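You operate a simulated robot arm through the tools that you are given. There is no shell and no other tool.

You are at the controls of a simulated robot arm. One attempt, no reset.

Task
Grease the bare patch of the slide bed, cap the tin and run the carriage over it.
Fine: the whole patch, with the green dauber, which ends in its pot; the carriage ends under the gauge. A coat counts when it lies all over at full strength: go over it till it gets no stronger.

Only the result counts: the job must be done as asked and must still hold three seconds after the hand-in. Knocking over, shifting, dropping, spilling or breaking anything else fails it. A push-on lid holds only when it is set on centred and level and pressed home; a screw cap is set on level and turned clockwise until tight.

Robot
A 7-joint arm with a two-finger gripper, fixed in place. Base frame: the origin is at the foot of the arm, x ahead of it, y to its left, z up. Units: mm, rad, N and s.
With the tool pointing down near the work surface it reaches from about 260 to 600 mm from the base axis. Its first joint turns from -2.496 to 2.496 rad. Payload 1.08 kg.
The tool frame sits at the grasp point between the pads (the TCP): z along the fingers, y along the line on which they close. The tips reach 16 mm beyond it. The gripper opens to 88 mm; its body begins 58 mm behind the TCP.
Orientation is told as [roll, pitch, yaw] about the base's x, y, z axes, in that order, counted from this pose: with the fingers straight down and closing along the base's y, the tool's x points along the base's -x, its y along +y and its z along -z.

Tools
- The arm moves only by the tool play_rows. Its argument "series" is a list of rows, each an object (a shift or turn left out is 0, a gripper value left out holds the last) with "translation": the shift along the tool's x, y, z in cm, a list of three; "delta_rot": the turn, a rotation vector about the tool's x, y, z in rad, a list of three; "fingers": the closure, from 0 (fully open) to 1 (shut). In form: [{"translation": [x, y, z], "delta_rot": [wx, wy, wz], "fingers": fingers}, ...]. A call has 1 to 20 rows; each row shifts and turns the commanded pose from where the row before left it, along the tool's axes as they then stand. Each row takes 0.2 s and may step no farther than 50 mm and 0.15 rad from the row before; otherwise, or with a gripper value out of range, the whole call is refused. Where a pose cannot be reached the arm comes as near as it can. A force on the tool above 60 N (or 10 N above the force at the start of the call, whichever is more), or a blocked arm, ends the call early, and 0.2 s more pass. Each finger travels about 186.7 mm/s and halts on what it meets, pressing with about 20 N; the grip force reading is that of the motor and also rises with nothing between the fingers. The clock runs only during rows and for 0.2 s after the last one: add rows that do not move to give the fingers time. It gives the time, the measured TCP pose, the force on the tool (base axes), the opening and the grip force at its end, in the units of the frame above (readings bear some noise), with the torque about the TCP (base axes, N m) and any sound that the robot's microphone picked up.
- Cameras (640 x 400 px; columns grow to the right, rows downward): "scene" is fixed at [211.2, -513.3, 621.8]; the picture's right is [0.98, 0.21, 0.00], its down [0.13, -0.58, -0.80] and it looks along [-0.17, 0.78, -0.60] (base axes); focal length 254 px, centre (320, 200). "wrist" rides on the gripper at [82, -8, -92] in the tool frame; the picture's right is [0.10, 0.99, 0.00], its down [-0.70, 0.07, -0.71] and it looks along [-0.71, 0.07, 0.70] (tool axes); focal length 256 px, centre (320, 200). There is no depth. A picture from a camera that has moved, and an enlarged one, comes with that camera's place and axes in the base frame and with its lens. The place of the scene camera against the robot may be out by one fixed shift of up to 25 mm in any direction.
- capture(camera): a new picture of that camera. No time passes.
- enlarge(camera, box): a new picture of the part [left, top, right, bottom] of that camera's present view, enlarged. No time passes.
- hand_in(): hands the job in; it is judged then, once.

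Places have to be worked out from the pictures, the camera data and where the tool is seen. Open the gripper and draw the arm clear of the work before you hand the job in, unless the task says otherwise.

The tools are called as a command line: name --argument value ..., lists and objects as JSON in quotes. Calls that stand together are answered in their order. play_rows: Moves the arm, as the interface text tells. Its arguments: {"type":"object","properties":{"series":{"type":"array"}},"required":["series"]} The other tools are called the same way: capture (camera) takes a picture; enlarge (camera, box) takes an enlarged picture of a part of a camera's view; hand_in () hands the job in.

At the start:

```text
time: 0.0
tool_pos: [381.0, -48.2, 447.3]
orientation: [0.002, 0.001, 0.0]
force: [0.5, -0.3, 0.1]
moment: [0.0, -0.02, 0.01]
grip_width: 87.9
finger_force: 0.1
```

scene: 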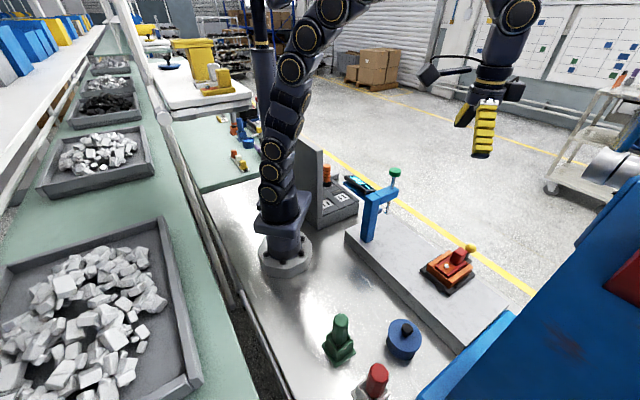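
wrist: 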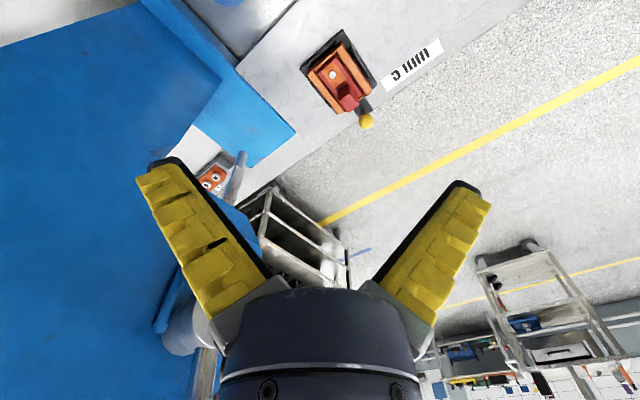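

I start by looking closer at the work area in the scene camera to identify the slide bed, daubers, tin, gauge and carriage.

enlarge --camera "scene" --box '[320, 150, 540, 290]'

enlarge --camera "scene" --box '[280, 280, 520, 400]'

enlarge --camera "scene" --box '[220, 90, 420, 230]'

enlarge --camera "wrist" --box '[130, 0, 480, 220]'

```text
2.86 times, centred on (430, 220) of scene
camera zoom: at [211.2, -513.3, 621.8], right [0.98, 0.21, 0.0], down [0.13, -0.58, -0.8], along [-0.17, 0.78, -0.6], focal length 726 px, centre (6, 143)
```

zoom: 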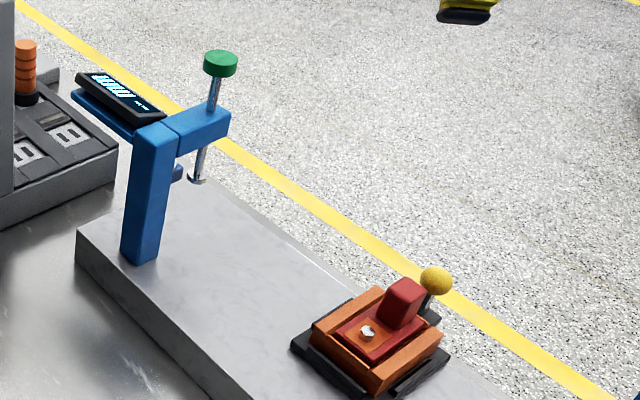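

```text
2.67 times, centred on (400, 340) of scene
camera zoom: at [211.2, -513.3, 621.8], right [0.98, 0.21, 0.0], down [0.13, -0.58, -0.8], along [-0.17, 0.78, -0.6], focal length 677 px, centre (107, -173)
```

zoom: 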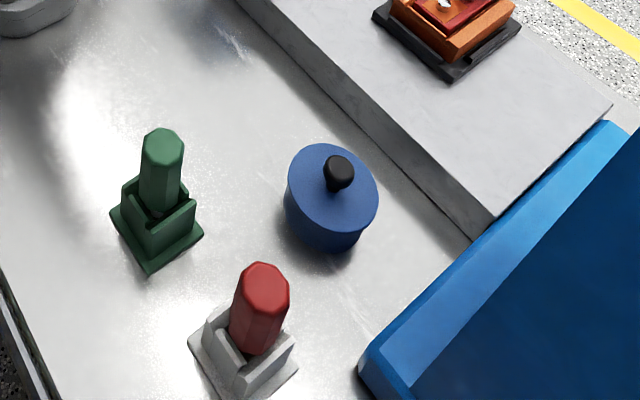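

```text
2.86 times, centred on (320, 160) of scene
camera zoom: at [211.2, -513.3, 621.8], right [0.98, 0.21, 0.0], down [0.13, -0.58, -0.8], along [-0.17, 0.78, -0.6], focal length 726 px, centre (320, 314)
```

zoom: 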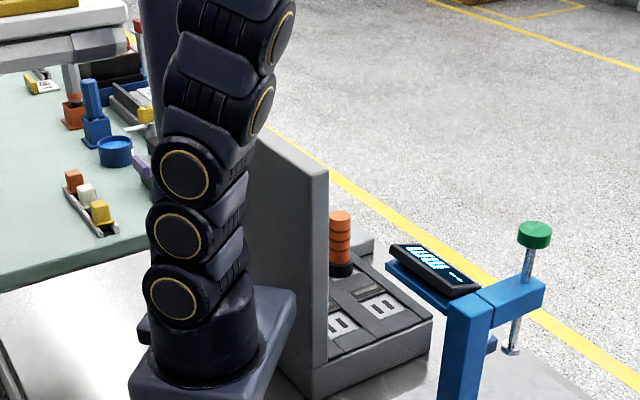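

```text
1.82 times, centred on (305, 110) of wrist
camera zoom: at [298.0, -55.1, 539.1], right [-0.1, 0.99, 0.0], down [0.7, 0.07, 0.71], along [0.71, 0.07, -0.7], focal length 465 px, centre (347, 364)
```

zoom: 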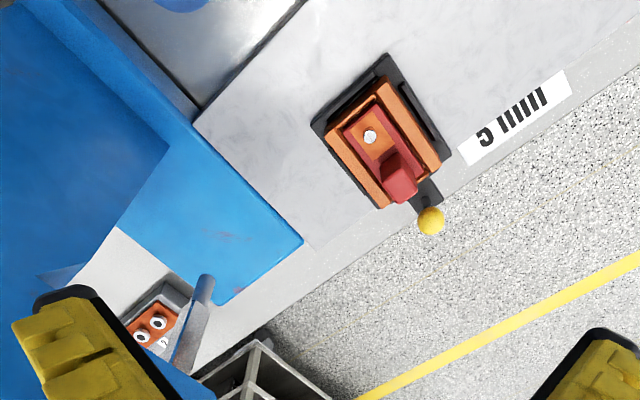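

The scene shows the diagonal grey bed (about 45° in the base frame), the gauge on its left end, the carriage, a blue tin with black-knobbed lid, and green and red daubers in pots. I turn the tool in place so the wrist camera looks toward -y at the daubers and tin.

play_rows --series '[{"delta_rot": [0, 0, 0.15]}, {"delta_rot": [0, 0, 0.15]}, {"delta_rot": [0, 0, 0.15]}, {"delta_rot": [0, 0, 0.15]}, {"delta_rot": [0, 0, 0.15]}, {"delta_rot": [0, 0, 0.15]}, {"delta_rot": [0, 0, 0.15]}, {"delta_rot": [0, 0, 0.15]}, {"delta_rot": [0, 0, 0.15]}, {"delta_rot": [0, 0, 0.15]}, {"delta_rot": [0, 0, 0.0708]}]'

capture --camera "wrist"

capture --camera "scene"

```text
time: 2.4
tool_pos: [378.8, -47.0, 448.0]
orientation: [0.0, 0.0, -1.573]
force: [-0.3, -0.6, -0.1]
moment: [0.0, -0.02, -0.01]
grip_width: 88.0
finger_force: 0.2
```

```text
taken
camera wrist: at [371.4, 35.5, 539.6], right [0.99, 0.1, 0.0], down [0.07, -0.7, 0.71], along [0.07, -0.71, -0.7], focal length 256 px, centre (320, 200)
```

wrist: 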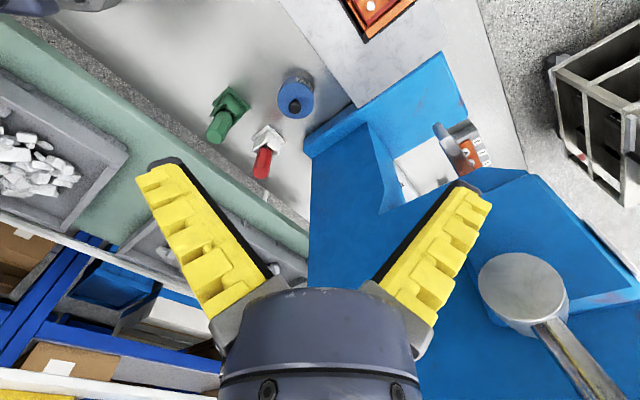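

```text
taken
```

scene: 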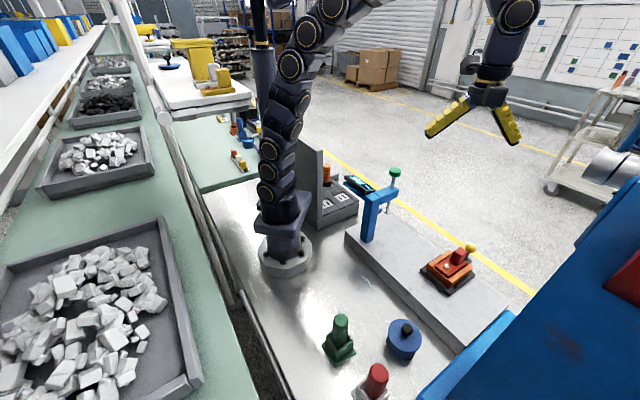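

The tools appear in the upper-left part of the wrist view. I enlarge that region for details.

enlarge --camera "wrist" --box '[180, 50, 360, 190]'

enlarge --camera "wrist" --box '[260, 0, 500, 150]'

```text
2.86 times, centred on (270, 120) of wrist
camera zoom: at [371.4, 35.5, 539.6], right [0.99, 0.1, 0.0], down [0.07, -0.7, 0.71], along [0.07, -0.71, -0.7], focal length 731 px, centre (463, 429)
```

zoom: 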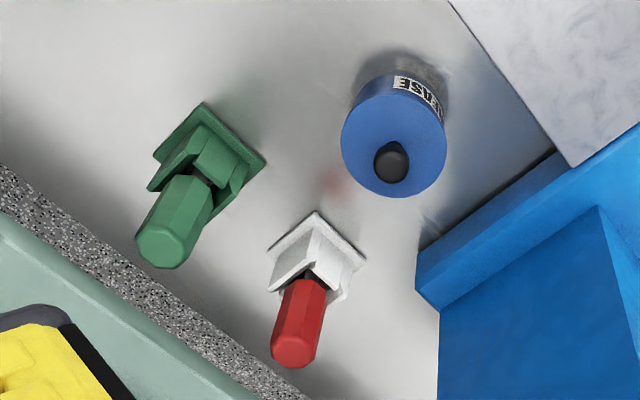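

```text
2.67 times, centred on (380, 75) of wrist
camera zoom: at [371.4, 35.5, 539.6], right [0.99, 0.1, 0.0], down [0.07, -0.7, 0.71], along [0.07, -0.71, -0.7], focal length 683 px, centre (160, 533)
```

zoom: 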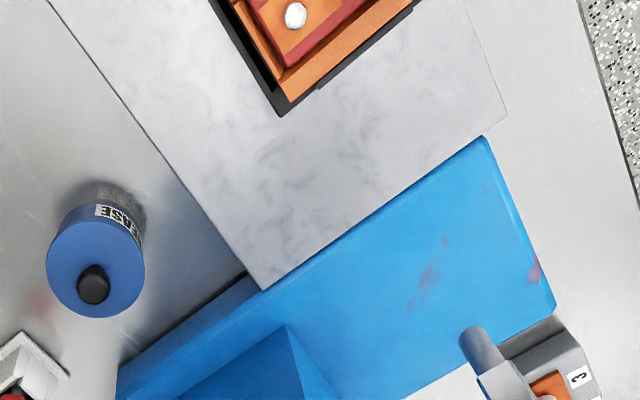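

The tin is labelled GREASE with a knobbed push-on lid, the daubers stand in pots. Now I turn the camera to look across the bed to find the bare patch, keeping well above everything.

play_rows --series '[{"delta_rot": [0, 0, -0.15]}, {"delta_rot": [0, 0, -0.15]}, {"delta_rot": [0, 0, -0.15]}, {"delta_rot": [0, 0, -0.15]}, {"delta_rot": [0, 0, -0.15]}, {"delta_rot": [0, 0, -0.15]}, {"delta_rot": [0, 0, -0.15]}, {"delta_rot": [0, 0, -0.15]}, {"delta_rot": [0, 0, -0.15]}, {"delta_rot": [0, 0, -0.15]}, {"delta_rot": [0, 0, -0.15]}, {"delta_rot": [0, 0, -0.15]}, {"delta_rot": [0, 0, -0.15]}, {"delta_rot": [0, 0, -0.15]}, {"delta_rot": [0, 0, -0.15]}, {"delta_rot": [0, 0, -0.106]}, {"translation": [3, 4, 0]}, {"translation": [3, 4, 0]}, {"translation": [3, 0, 0]}]'

capture --camera "wrist"

enlarge --camera "wrist" --box '[160, 0, 480, 200]'

```text
time: 6.4
tool_pos: [259.6, -53.7, 448.4]
orientation: [0.0, 0.0, 0.786]
force: [-0.2, 0.2, 0.2]
moment: [0.03, 0.0, 0.03]
grip_width: 88.0
finger_force: 0.1
```

```text
taken
camera wrist: at [207.1, -116.8, 539.8], right [-0.78, 0.63, 0.0], down [0.44, 0.55, 0.71], along [0.45, 0.55, -0.7], focal length 256 px, centre (320, 200)
```

wrist: 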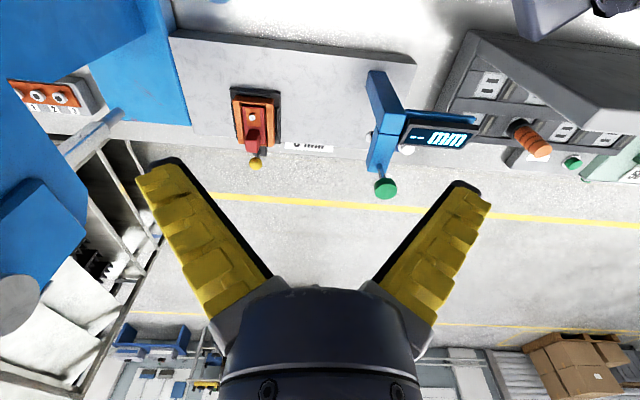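

```text
2.00 times, centred on (320, 100) of wrist
camera zoom: at [207.1, -116.8, 539.8], right [-0.78, 0.63, 0.0], down [0.44, 0.55, 0.71], along [0.45, 0.55, -0.7], focal length 512 px, centre (320, 400)
```

zoom: 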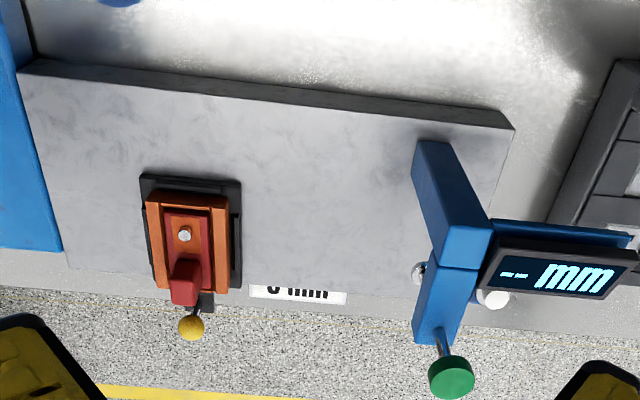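

I look closer at the bed between carriage and gauge for the bare patch.

enlarge --camera "wrist" --box '[260, 35, 420, 155]'

enlarge --camera "wrist" --box '[160, 20, 300, 180]'

enlarge --camera "wrist" --box '[340, 50, 500, 210]'

```text
3.33 times, centred on (340, 95) of wrist
camera zoom: at [207.1, -116.8, 539.8], right [-0.78, 0.63, 0.0], down [0.44, 0.55, 0.71], along [0.45, 0.55, -0.7], focal length 853 px, centre (253, 550)
```

zoom: 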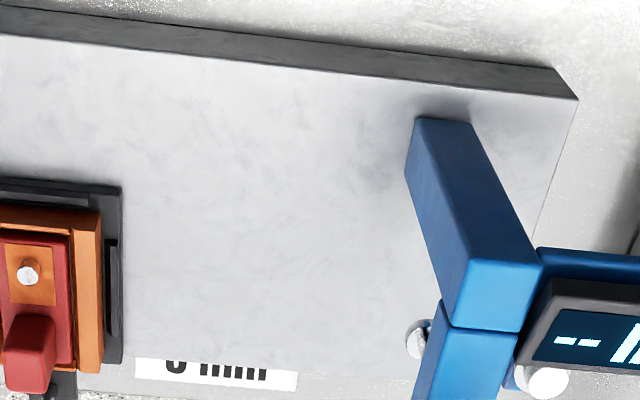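

```text
2.50 times, centred on (230, 100) of wrist
camera zoom: at [207.1, -116.8, 539.8], right [-0.78, 0.63, 0.0], down [0.44, 0.55, 0.71], along [0.45, 0.55, -0.7], focal length 640 px, centre (545, 450)
```

zoom: 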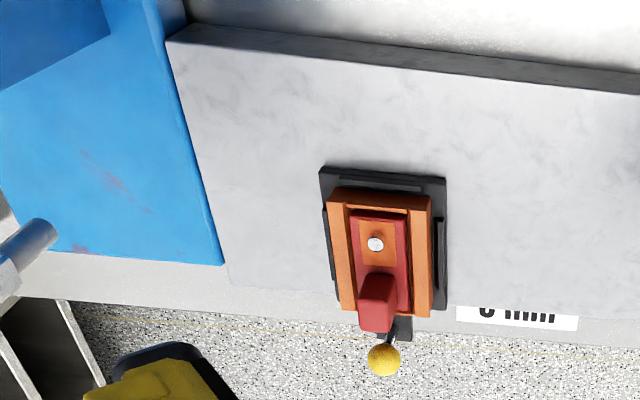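

```text
2.50 times, centred on (420, 130) of wrist
camera zoom: at [207.1, -116.8, 539.8], right [-0.78, 0.63, 0.0], down [0.44, 0.55, 0.71], along [0.45, 0.55, -0.7], focal length 640 px, centre (70, 375)
```

zoom: 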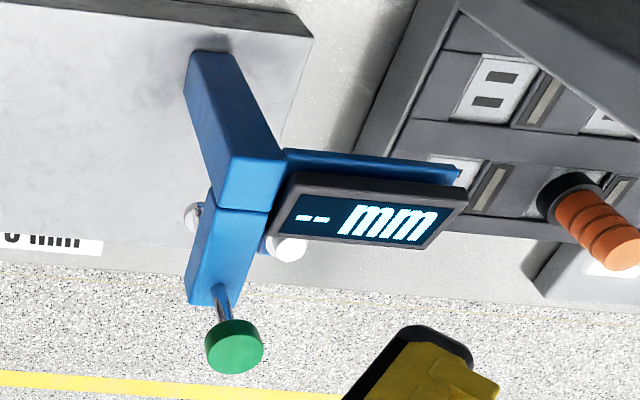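

The bed shows a marbled texture; I zoom further to check subtle differences, and read the small plate on the far side.

enlarge --camera "wrist" --box '[275, 55, 375, 145]'

enlarge --camera "scene" --box '[340, 200, 520, 350]'

enlarge --camera "wrist" --box '[270, 130, 350, 170]'

enlarge --camera "wrist" --box '[210, 70, 300, 180]'

```text
4.44 times, centred on (325, 100) of wrist
camera zoom: at [207.1, -116.8, 539.8], right [-0.78, 0.63, 0.0], down [0.44, 0.55, 0.71], along [0.45, 0.55, -0.7], focal length 1138 px, centre (298, 644)
```

zoom: 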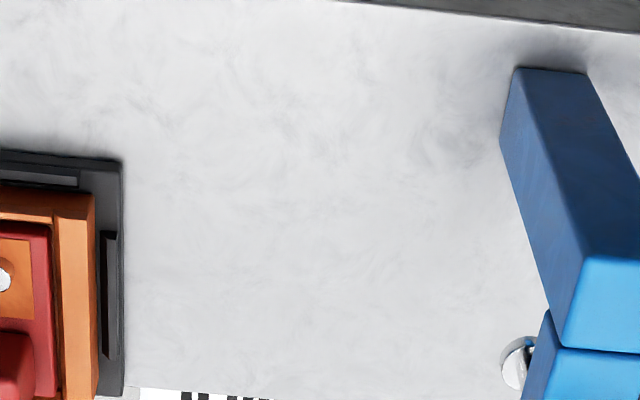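

```text
2.67 times, centred on (430, 275) of scene
camera zoom: at [211.2, -513.3, 621.8], right [0.98, 0.21, 0.0], down [0.13, -0.58, -0.8], along [-0.17, 0.78, -0.6], focal length 677 px, centre (27, 0)
```

zoom: 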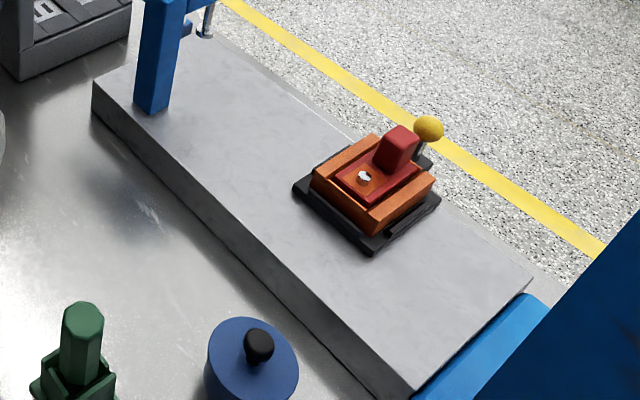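

```text
8.00 times, centred on (310, 150) of wrist
camera zoom: at [207.1, -116.8, 539.8], right [-0.78, 0.63, 0.0], down [0.44, 0.55, 0.71], along [0.45, 0.55, -0.7], focal length 2048 px, centre (400, 600)
```

zoom: 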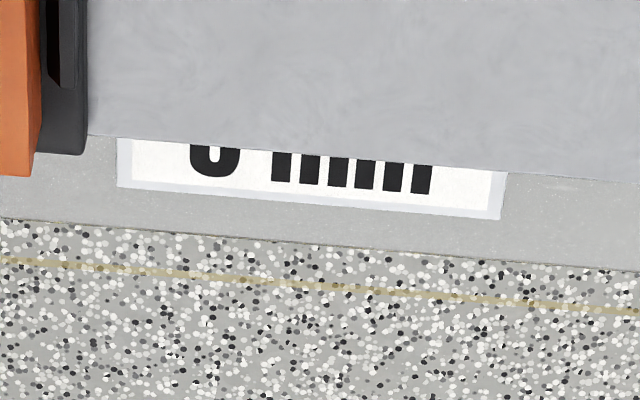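

```text
3.64 times, centred on (255, 125) of wrist
camera zoom: at [207.1, -116.8, 539.8], right [-0.78, 0.63, 0.0], down [0.44, 0.55, 0.71], along [0.45, 0.55, -0.7], focal length 931 px, centre (556, 473)
```

zoom: 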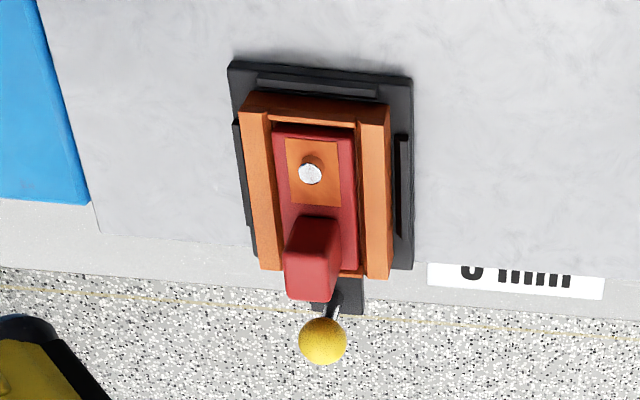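

No obvious patch yet; I zoom strongly into several bed areas from the scene camera's grazing angle.

enlarge --camera "scene" --box '[360, 205, 440, 275]'

enlarge --camera "scene" --box '[420, 260, 520, 350]'

enlarge --camera "wrist" --box '[160, 25, 250, 145]'

```text
5.71 times, centred on (400, 240) of scene
camera zoom: at [211.2, -513.3, 621.8], right [0.98, 0.21, 0.0], down [0.13, -0.58, -0.8], along [-0.17, 0.78, -0.6], focal length 1452 px, centre (-137, -29)
```

zoom: 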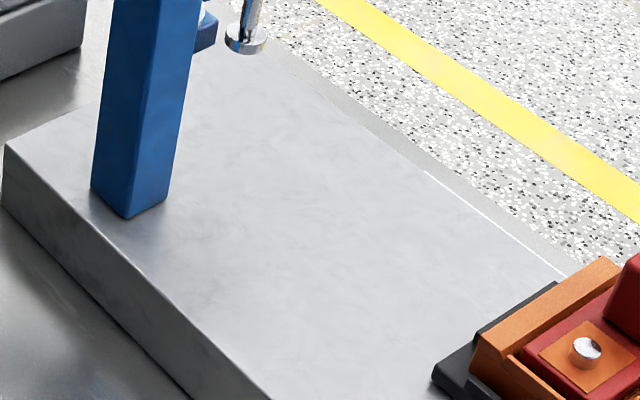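

```text
4.44 times, centred on (470, 305) of scene
camera zoom: at [211.2, -513.3, 621.8], right [0.98, 0.21, 0.0], down [0.13, -0.58, -0.8], along [-0.17, 0.78, -0.6], focal length 1129 px, centre (-347, -267)
```

zoom: 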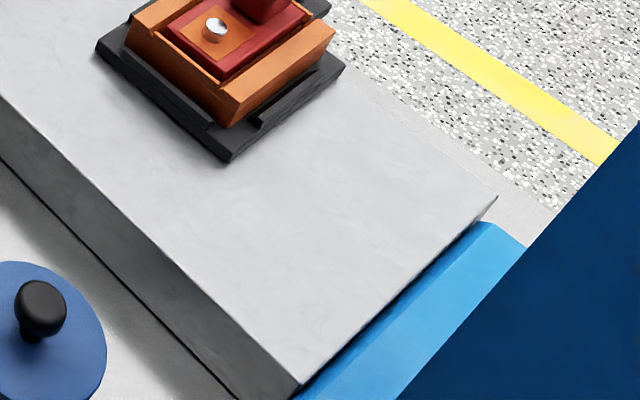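

```text
3.33 times, centred on (205, 85) of wrist
camera zoom: at [207.1, -116.8, 539.8], right [-0.78, 0.63, 0.0], down [0.44, 0.55, 0.71], along [0.45, 0.55, -0.7], focal length 853 px, centre (703, 583)
```

zoom: 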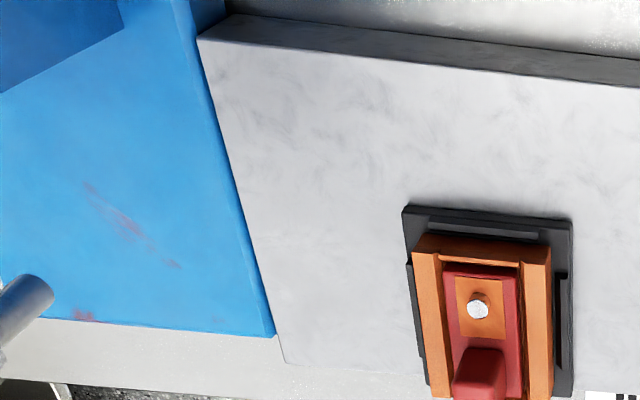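

The bed appears about 45 mm tall with the carriage along its far edge; the gauge tip is above roughly (295,146). I lower the wrist camera for a close look across the bed.

play_rows --series '[{"translation": [-2.5, -1.4, 2]}, {"translation": [-2.5, -1.4, 4]}, {"translation": [-2.5, -1.4, 4]}, {"translation": [-2.5, -1.2, 4]}, {"translation": [0, 0, 4]}]'

capture --camera "wrist"

enlarge --camera "wrist" --box '[160, 0, 480, 200]'

```text
time: 7.6
tool_pos: [368.8, -20.4, 266.9]
orientation: [-0.002, -0.001, 0.783]
force: [0.4, 0.3, 0.3]
moment: [0.03, -0.01, 0.01]
grip_width: 88.0
finger_force: 0.1
```

```text
taken
camera wrist: at [315.9, -85.1, 358.6], right [-0.78, 0.63, 0.0], down [0.44, 0.55, 0.71], along [0.45, 0.55, -0.7], focal length 256 px, centre (320, 200)
```

wrist: 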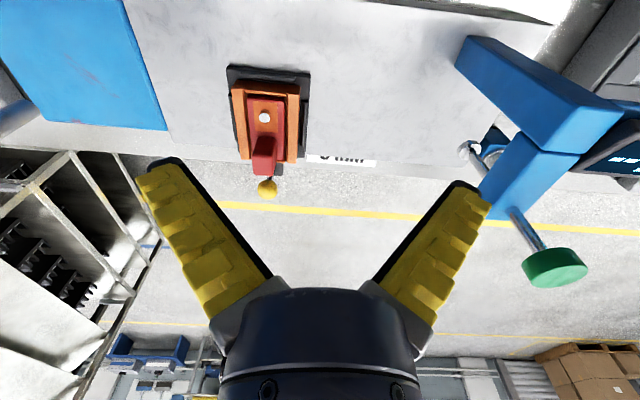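

```text
2.00 times, centred on (320, 100) of wrist
camera zoom: at [315.9, -85.1, 358.6], right [-0.78, 0.63, 0.0], down [0.44, 0.55, 0.71], along [0.45, 0.55, -0.7], focal length 512 px, centre (320, 400)
```

zoom: 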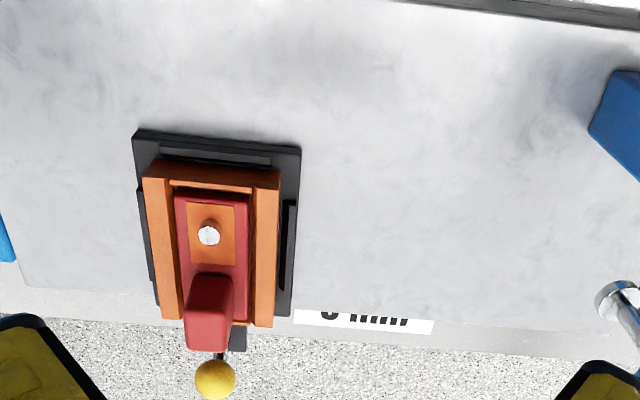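

I zoom again on the bed between carriage and gauge from this nearer view.

enlarge --camera "wrist" --box '[290, 0, 490, 170]'

enlarge --camera "wrist" --box '[120, 0, 320, 100]'

enlarge --camera "wrist" --box '[310, 60, 410, 150]'

```text
2.35 times, centred on (390, 85) of wrist
camera zoom: at [315.9, -85.1, 358.6], right [-0.78, 0.63, 0.0], down [0.44, 0.55, 0.71], along [0.45, 0.55, -0.7], focal length 602 px, centre (155, 471)
```

zoom: 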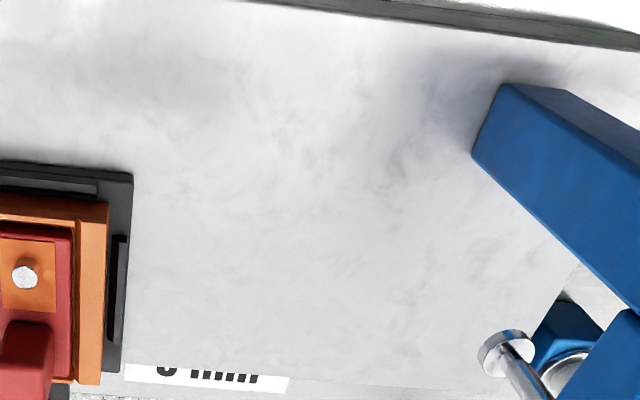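

```text
3.20 times, centred on (220, 50) of wrist
camera zoom: at [315.9, -85.1, 358.6], right [-0.78, 0.63, 0.0], down [0.44, 0.55, 0.71], along [0.45, 0.55, -0.7], focal length 819 px, centre (640, 680)
```

zoom: 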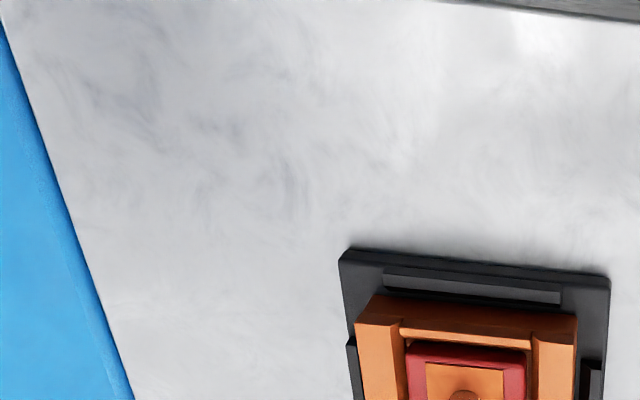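

```text
4.44 times, centred on (360, 105) of wrist
camera zoom: at [315.9, -85.1, 358.6], right [-0.78, 0.63, 0.0], down [0.44, 0.55, 0.71], along [0.45, 0.55, -0.7], focal length 1138 px, centre (142, 622)
```

zoom: 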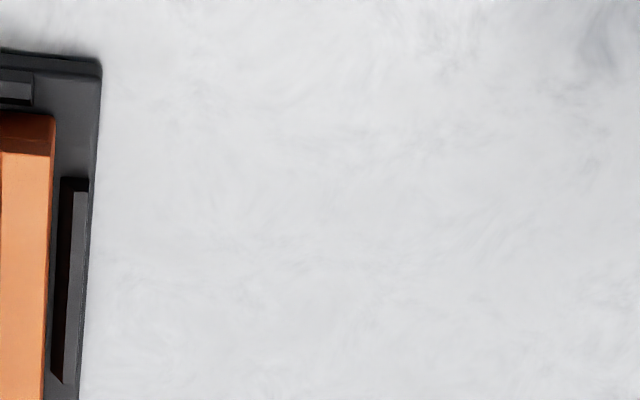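

Still no visible boundary from here. I raise, turn the tool by -90° and look along the bed from above the gauge end.

play_rows --series '[{"translation": [0, 0, -4]}, {"translation": [0, 0, -4]}, {"translation": [0, 0, -4]}, {"delta_rot": [0, 0, 0.143]}, {"delta_rot": [0, 0, 0.143]}, {"delta_rot": [0, 0, 0.143]}, {"delta_rot": [0, 0, 0.143]}, {"delta_rot": [0, 0, 0.143]}, {"delta_rot": [0, 0, 0.143]}, {"delta_rot": [0, 0, 0.143]}, {"delta_rot": [0, 0, 0.143]}, {"delta_rot": [0, 0, 0.143]}, {"delta_rot": [0, 0, 0.143]}, {"delta_rot": [0, 0, 0.143]}, {"translation": [4, 1.5, 0]}, {"translation": [4, 1.5, 0]}]'

capture --camera "wrist"

enlarge --camera "wrist" --box '[160, 0, 480, 200]'

```text
time: 11.0
tool_pos: [330.6, 57.3, 390.6]
orientation: [0.001, 0.001, -0.788]
force: [-0.5, 0.4, 0.3]
moment: [0.01, 0.02, 0.02]
grip_width: 88.0
finger_force: 0.1
```

```text
taken
camera wrist: at [267.2, 110.0, 481.5], right [0.63, 0.77, 0.0], down [0.55, -0.45, 0.71], along [0.55, -0.45, -0.7], focal length 256 px, centre (320, 200)
```

wrist: 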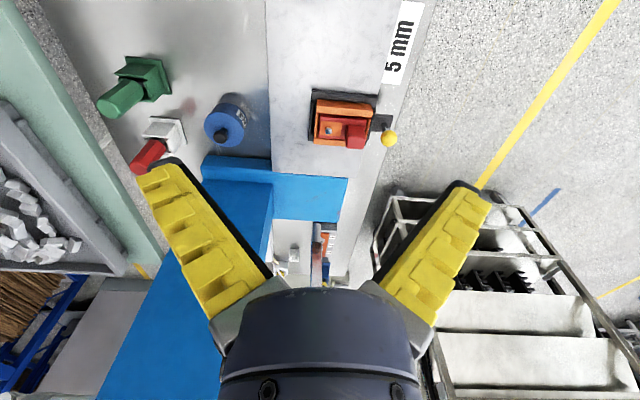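

```text
2.00 times, centred on (320, 100) of wrist
camera zoom: at [267.2, 110.0, 481.5], right [0.63, 0.77, 0.0], down [0.55, -0.45, 0.71], along [0.55, -0.45, -0.7], focal length 512 px, centre (320, 400)
```

zoom: 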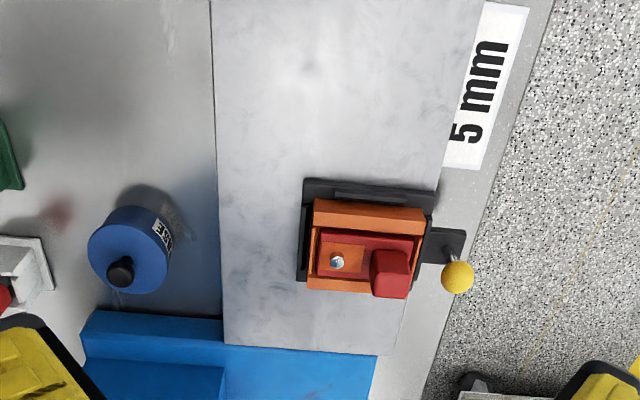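

From this side the plate reads "5 mm". I zoom into the bed strip near the gauge end and around the carriage.

enlarge --camera "wrist" --box '[260, 0, 420, 100]'

enlarge --camera "wrist" --box '[260, 80, 400, 180]'

capture --camera "scene"

```text
4.00 times, centred on (340, 50) of wrist
camera zoom: at [267.2, 110.0, 481.5], right [0.63, 0.77, 0.0], down [0.55, -0.45, 0.71], along [0.55, -0.45, -0.7], focal length 1024 px, centre (240, 800)
```

zoom: 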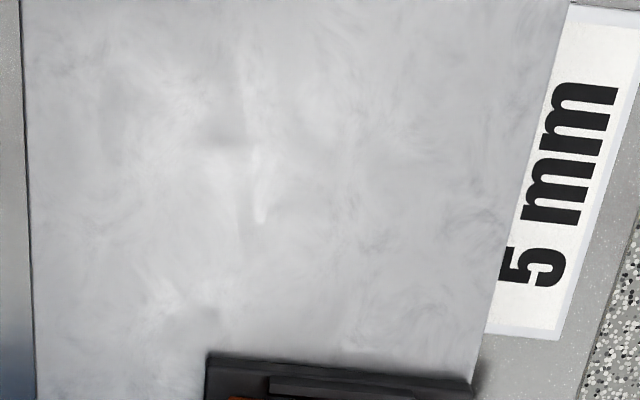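

```text
4.00 times, centred on (330, 130) of wrist
camera zoom: at [267.2, 110.0, 481.5], right [0.63, 0.77, 0.0], down [0.55, -0.45, 0.71], along [0.55, -0.45, -0.7], focal length 1024 px, centre (280, 480)
```

zoom: 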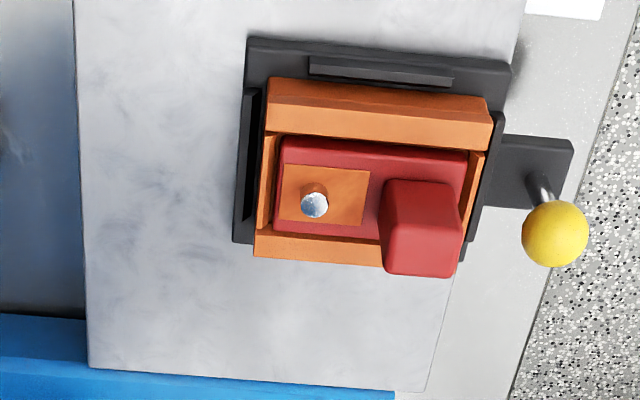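

```text
taken
```

scene: 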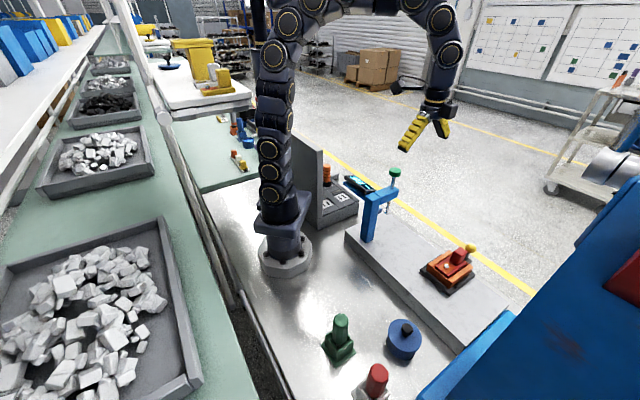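

I take a closer look at the grey box near the base, the carriage assembly, and the gauge from the scene camera, in case the "slide bed" is something other than the slab.

enlarge --camera "scene" --box '[290, 140, 370, 235]'

enlarge --camera "scene" --box '[415, 235, 485, 295]'

enlarge --camera "scene" --box '[335, 155, 415, 255]'

enlarge --camera "scene" --box '[200, 180, 300, 400]'

```text
4.21 times, centred on (330, 188) of scene
camera zoom: at [211.2, -513.3, 621.8], right [0.98, 0.21, 0.0], down [0.13, -0.58, -0.8], along [-0.17, 0.78, -0.6], focal length 1070 px, centre (278, 253)
```

zoom: 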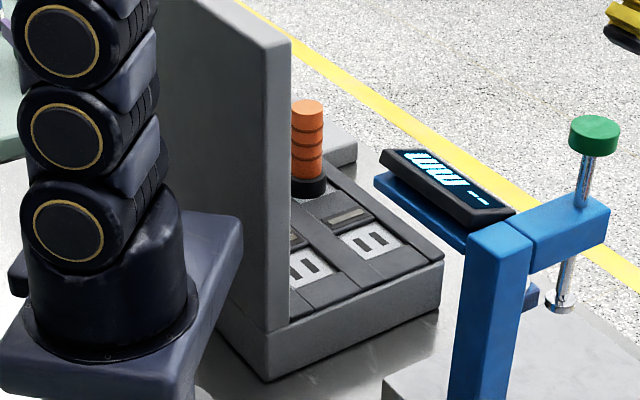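

```text
6.67 times, centred on (450, 265) of scene
camera zoom: at [211.2, -513.3, 621.8], right [0.98, 0.21, 0.0], down [0.13, -0.58, -0.8], along [-0.17, 0.78, -0.6], focal length 1693 px, centre (-547, -233)
```

zoom: 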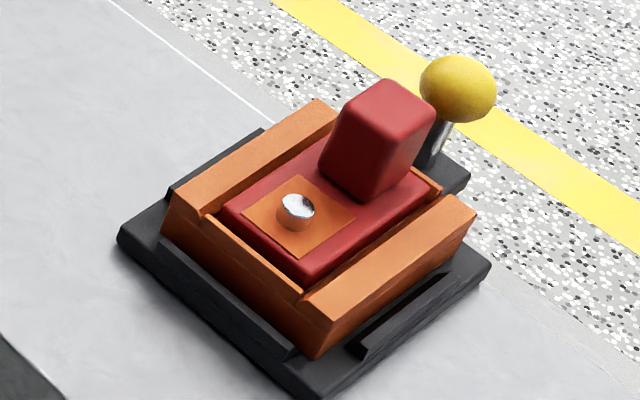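

```text
4.00 times, centred on (375, 205) of scene
camera zoom: at [211.2, -513.3, 621.8], right [0.98, 0.21, 0.0], down [0.13, -0.58, -0.8], along [-0.17, 0.78, -0.6], focal length 1016 px, centre (100, 180)
```

zoom: 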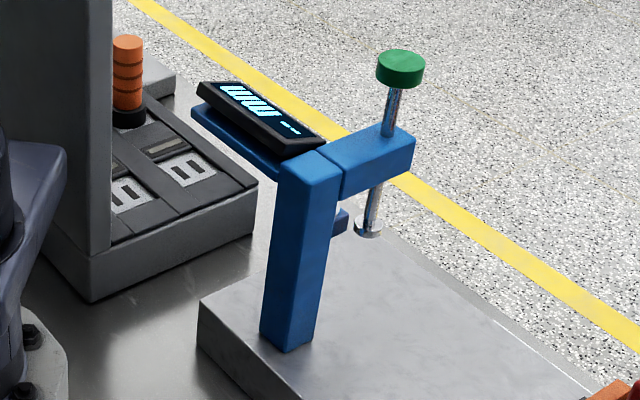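

```text
1.82 times, centred on (250, 290) of scene
camera zoom: at [211.2, -513.3, 621.8], right [0.98, 0.21, 0.0], down [0.13, -0.58, -0.8], along [-0.17, 0.78, -0.6], focal length 462 px, centre (447, 36)
```

zoom: 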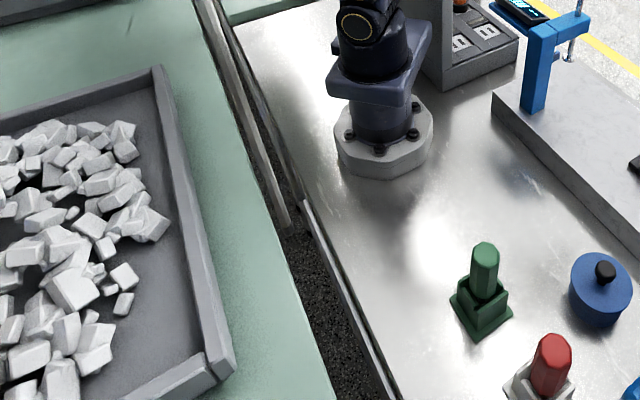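

The carriage has a yellow-ball handle on its far side, and the slab must be the bed; its patch is still not distinct. I turn back to look across the bed and go lower between gauge and carriage for a close-up.

play_rows --series '[{"delta_rot": [0, 0, -0.143]}, {"delta_rot": [0, 0, -0.143]}, {"delta_rot": [0, 0, -0.143]}, {"delta_rot": [0, 0, -0.143]}, {"delta_rot": [0, 0, -0.143]}, {"delta_rot": [0, 0, -0.143]}, {"delta_rot": [0, 0, -0.143]}, {"delta_rot": [0, 0, -0.143]}, {"delta_rot": [0, 0, -0.143]}, {"delta_rot": [0, 0, -0.143]}, {"delta_rot": [0, 0, -0.143]}, {"translation": [-1.6, -1.7, 4]}, {"translation": [0, 0, 4]}, {"translation": [0, 0, 4]}, {"translation": [0, 0, 4]}, {"translation": [0, 0, 4]}]'

capture --camera "wrist"

capture --camera "scene"

```text
time: 14.4
tool_pos: [355.6, 56.7, 186.9]
orientation: [0.0, 0.002, 0.785]
force: [0.7, 0.0, 0.4]
moment: [0.0, 0.02, -0.02]
grip_width: 88.1
finger_force: 0.0
```

```text
taken
camera wrist: at [304.4, -7.2, 278.7], right [-0.78, 0.63, 0.0], down [0.45, 0.55, 0.71], along [0.45, 0.55, -0.71], focal length 256 px, centre (320, 200)
```

wrist: 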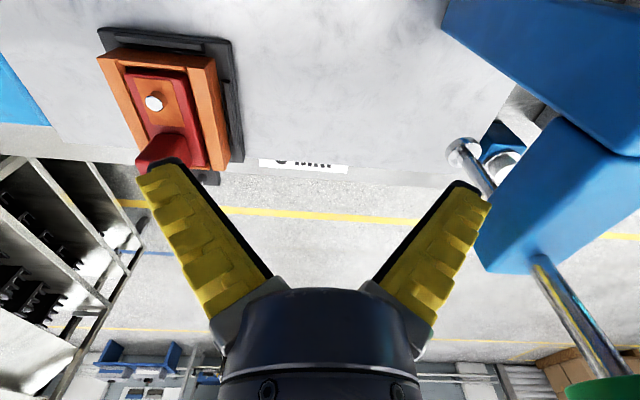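

```text
taken
```

scene: 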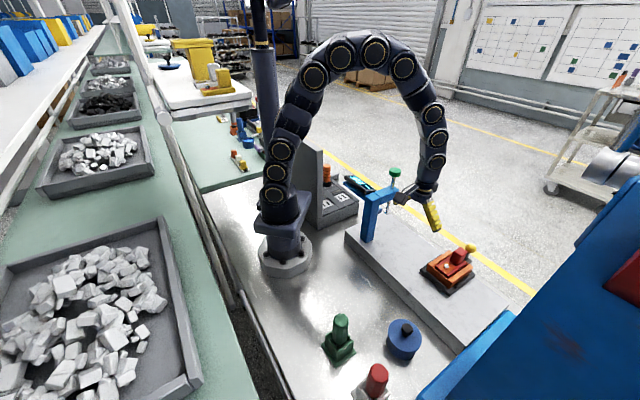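

I zoom into the bed surface visible at the top of this close view.

enlarge --camera "wrist" --box '[220, 0, 460, 180]'

enlarge --camera "wrist" --box '[240, 20, 360, 110]'

enlarge --camera "wrist" --box '[340, 60, 460, 190]'

```text
2.22 times, centred on (340, 90) of wrist
camera zoom: at [304.4, -7.2, 278.7], right [-0.78, 0.63, 0.0], down [0.45, 0.55, 0.71], along [0.45, 0.55, -0.71], focal length 569 px, centre (276, 444)
```

zoom: 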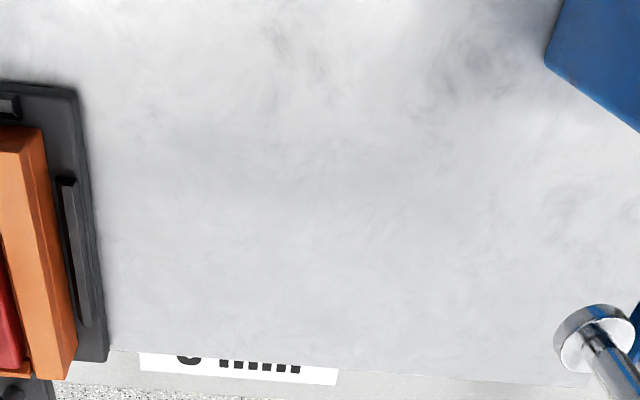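

```text
4.44 times, centred on (300, 65) of wrist
camera zoom: at [304.4, -7.2, 278.7], right [-0.78, 0.63, 0.0], down [0.45, 0.55, 0.71], along [0.45, 0.55, -0.71], focal length 1138 px, centre (409, 800)
```

zoom: 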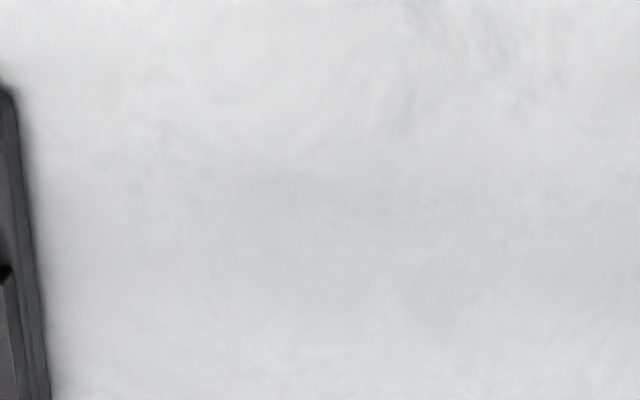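

```text
3.08 times, centred on (400, 125) of wrist
camera zoom: at [304.4, -7.2, 278.7], right [-0.78, 0.63, 0.0], down [0.45, 0.55, 0.71], along [0.45, 0.55, -0.71], focal length 788 px, centre (74, 431)
```

zoom: 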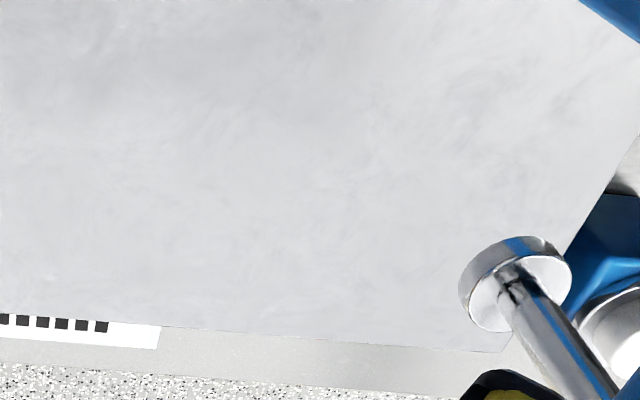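

The slab between looks uniformly unmarked, so I inspect the orange/red assembly closely for a bare patch there.

enlarge --camera "wrist" --box '[85, 20, 245, 190]'

enlarge --camera "wrist" --box '[115, 60, 195, 150]'

enlarge --camera "scene" --box '[428, 243, 472, 285]'

```text
2.35 times, centred on (165, 105) of wrist
camera zoom: at [304.4, -7.2, 278.7], right [-0.78, 0.63, 0.0], down [0.45, 0.55, 0.71], along [0.45, 0.55, -0.71], focal length 602 px, centre (685, 424)
```

zoom: 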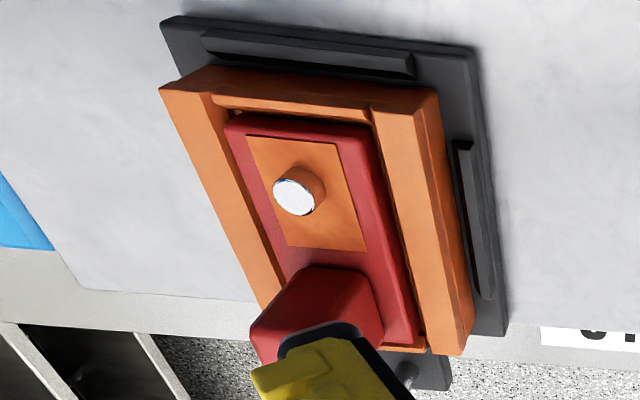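

```text
4.44 times, centred on (155, 105) of wrist
camera zoom: at [304.4, -7.2, 278.7], right [-0.78, 0.63, 0.0], down [0.45, 0.55, 0.71], along [0.45, 0.55, -0.71], focal length 1138 px, centre (1053, 622)
```

zoom: 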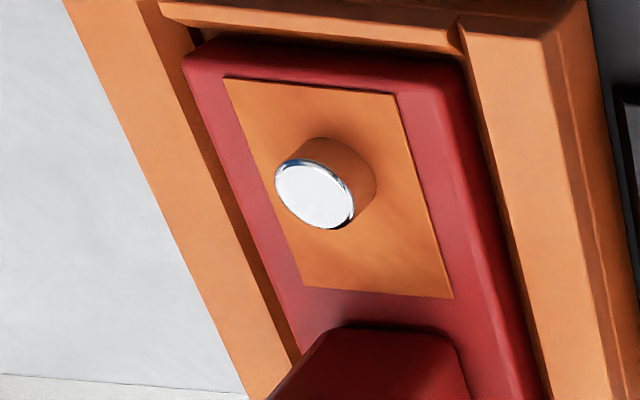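

```text
9.52 times, centred on (450, 264) of scene
camera zoom: at [211.2, -513.3, 621.8], right [0.98, 0.21, 0.0], down [0.13, -0.58, -0.8], along [-0.17, 0.78, -0.6], focal length 2419 px, centre (-918, -410)
```

zoom: 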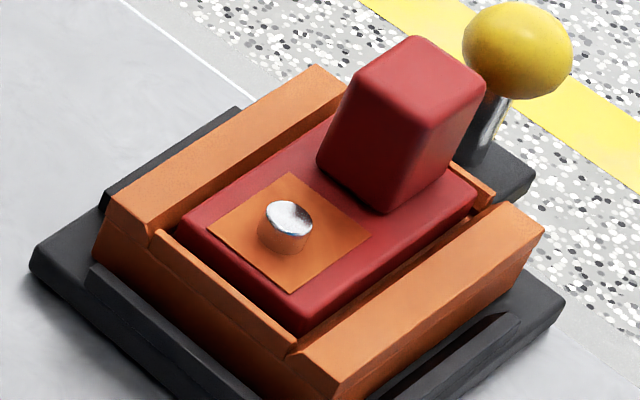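

The assembly is a black sled with yellow handle carrying an orange fixture. Before deciding, I survey the part hidden behind the tall grey panel: raise up and turn the camera to look toward +y / -x.

play_rows --series '[{"translation": [0, 0, -4]}, {"translation": [0, 0, -4]}, {"translation": [0, 0, -4]}, {"translation": [0, 0, -4]}, {"translation": [0, 0, -4]}, {"translation": [0, 0, -4]}, {"delta_rot": [0, 0, -0.15]}, {"delta_rot": [0, 0, -0.15]}, {"delta_rot": [0, 0, -0.15]}, {"delta_rot": [0, 0, -0.15]}, {"delta_rot": [0, 0, -0.15]}, {"delta_rot": [0, 0, -0.15]}, {"delta_rot": [0, 0, -0.15]}, {"delta_rot": [0, 0, -0.15]}]'

capture --camera "wrist"

enlarge --camera "wrist" --box '[160, 0, 480, 200]'

```text
time: 17.4
tool_pos: [356.4, 56.8, 427.7]
orientation: [0.001, -0.001, 1.986]
force: [0.2, 0.1, -0.3]
moment: [0.01, -0.01, 0.01]
grip_width: 87.9
finger_force: 0.0
```

```text
taken
camera wrist: at [396.8, -15.9, 519.0], right [-0.87, -0.5, 0.0], down [-0.35, 0.61, 0.71], along [-0.35, 0.62, -0.71], focal length 256 px, centre (320, 200)
```

wrist: 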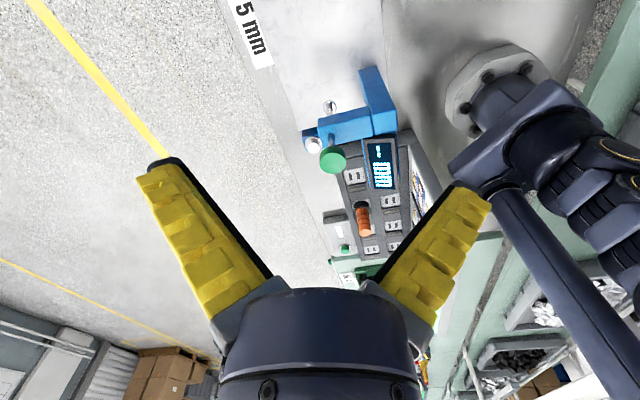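

```text
2.00 times, centred on (320, 100) of wrist
camera zoom: at [396.8, -15.9, 519.0], right [-0.87, -0.5, 0.0], down [-0.35, 0.61, 0.71], along [-0.35, 0.62, -0.71], focal length 512 px, centre (320, 400)
```

zoom: 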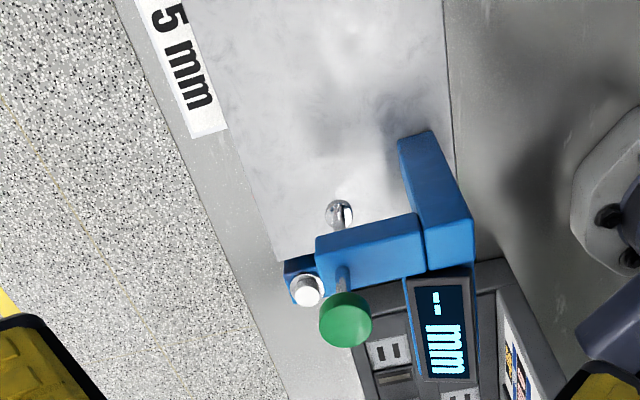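

The tall grey panel has some printed face. I zoom onto it and the items beyond.

enlarge --camera "wrist" --box '[380, 130, 440, 230]'

enlarge --camera "wrist" --box '[310, 160, 410, 290]'

enlarge --camera "wrist" --box '[260, 0, 400, 140]'

```text
4.00 times, centred on (410, 180) of wrist
camera zoom: at [396.8, -15.9, 519.0], right [-0.87, -0.5, 0.0], down [-0.35, 0.61, 0.71], along [-0.35, 0.62, -0.71], focal length 1024 px, centre (-40, 280)
```

zoom: 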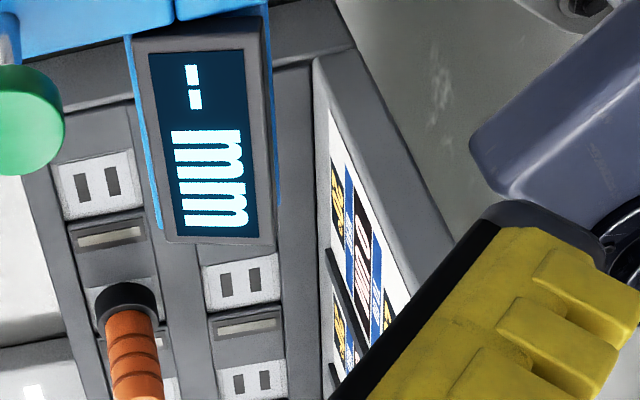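

```text
3.08 times, centred on (360, 225) of wrist
camera zoom: at [396.8, -15.9, 519.0], right [-0.87, -0.5, 0.0], down [-0.35, 0.61, 0.71], along [-0.35, 0.62, -0.71], focal length 788 px, centre (197, 123)
```

zoom: 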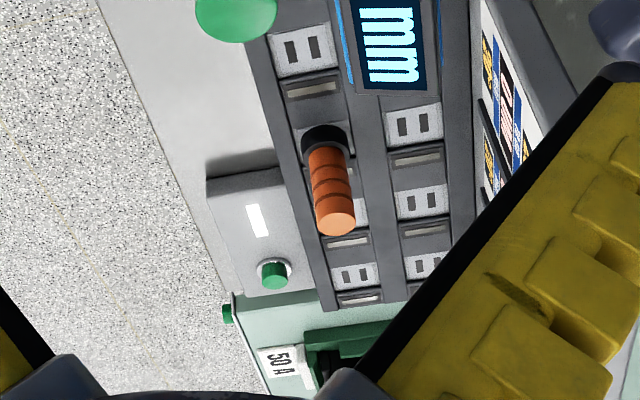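

```text
2.86 times, centred on (330, 70) of wrist
camera zoom: at [396.8, -15.9, 519.0], right [-0.87, -0.5, 0.0], down [-0.35, 0.61, 0.71], along [-0.35, 0.62, -0.71], focal length 731 px, centre (291, 571)
```

zoom: 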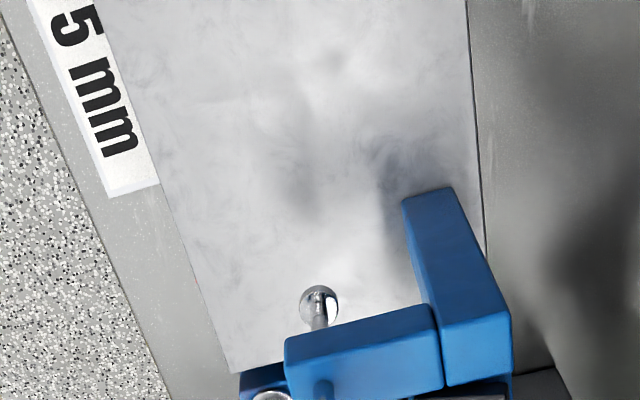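

The grey box is just a socket board with labels (not part of this job). I now look along the bed from the opposite end (toward the gauge), since a bare patch may show as a difference in reflection.

play_rows --series '[{"delta_rot": [0, 0, -0.15]}, {"delta_rot": [0, 0, -0.15]}, {"delta_rot": [0, 0, -0.07]}, {"translation": [3, 0, 0]}, {"translation": [4, 0, 0]}, {"translation": [4, 0, 0]}]'

capture --camera "wrist"

enlarge --camera "wrist" --box '[160, 0, 480, 200]'

```text
time: 18.8
tool_pos: [435.6, -22.4, 427.5]
orientation: [0.0, 0.001, 2.353]
force: [0.2, -0.9, -0.3]
moment: [0.02, -0.01, -0.05]
grip_width: 88.2
finger_force: 0.1
```

```text
taken
camera wrist: at [498.2, -74.7, 519.0], right [-0.63, -0.78, 0.0], down [-0.55, 0.45, 0.71], along [-0.55, 0.45, -0.71], focal length 256 px, centre (320, 200)
```

wrist: 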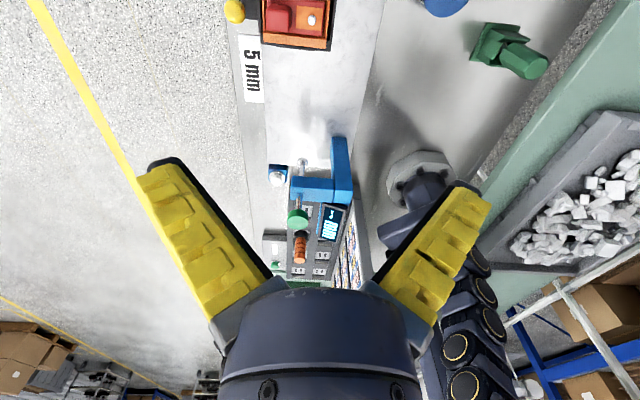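

```text
2.00 times, centred on (320, 100) of wrist
camera zoom: at [498.2, -74.7, 519.0], right [-0.63, -0.78, 0.0], down [-0.55, 0.45, 0.71], along [-0.55, 0.45, -0.71], focal length 512 px, centre (320, 400)
```

zoom: 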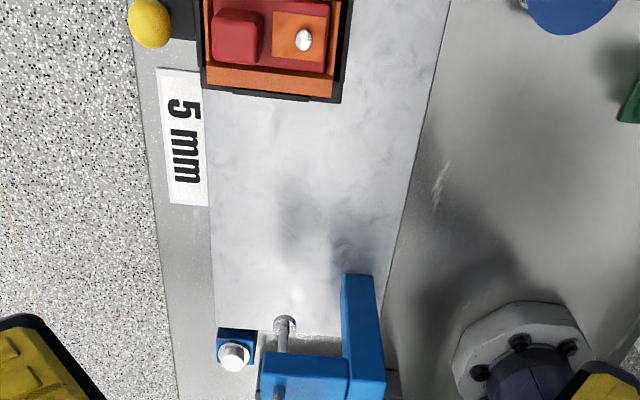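

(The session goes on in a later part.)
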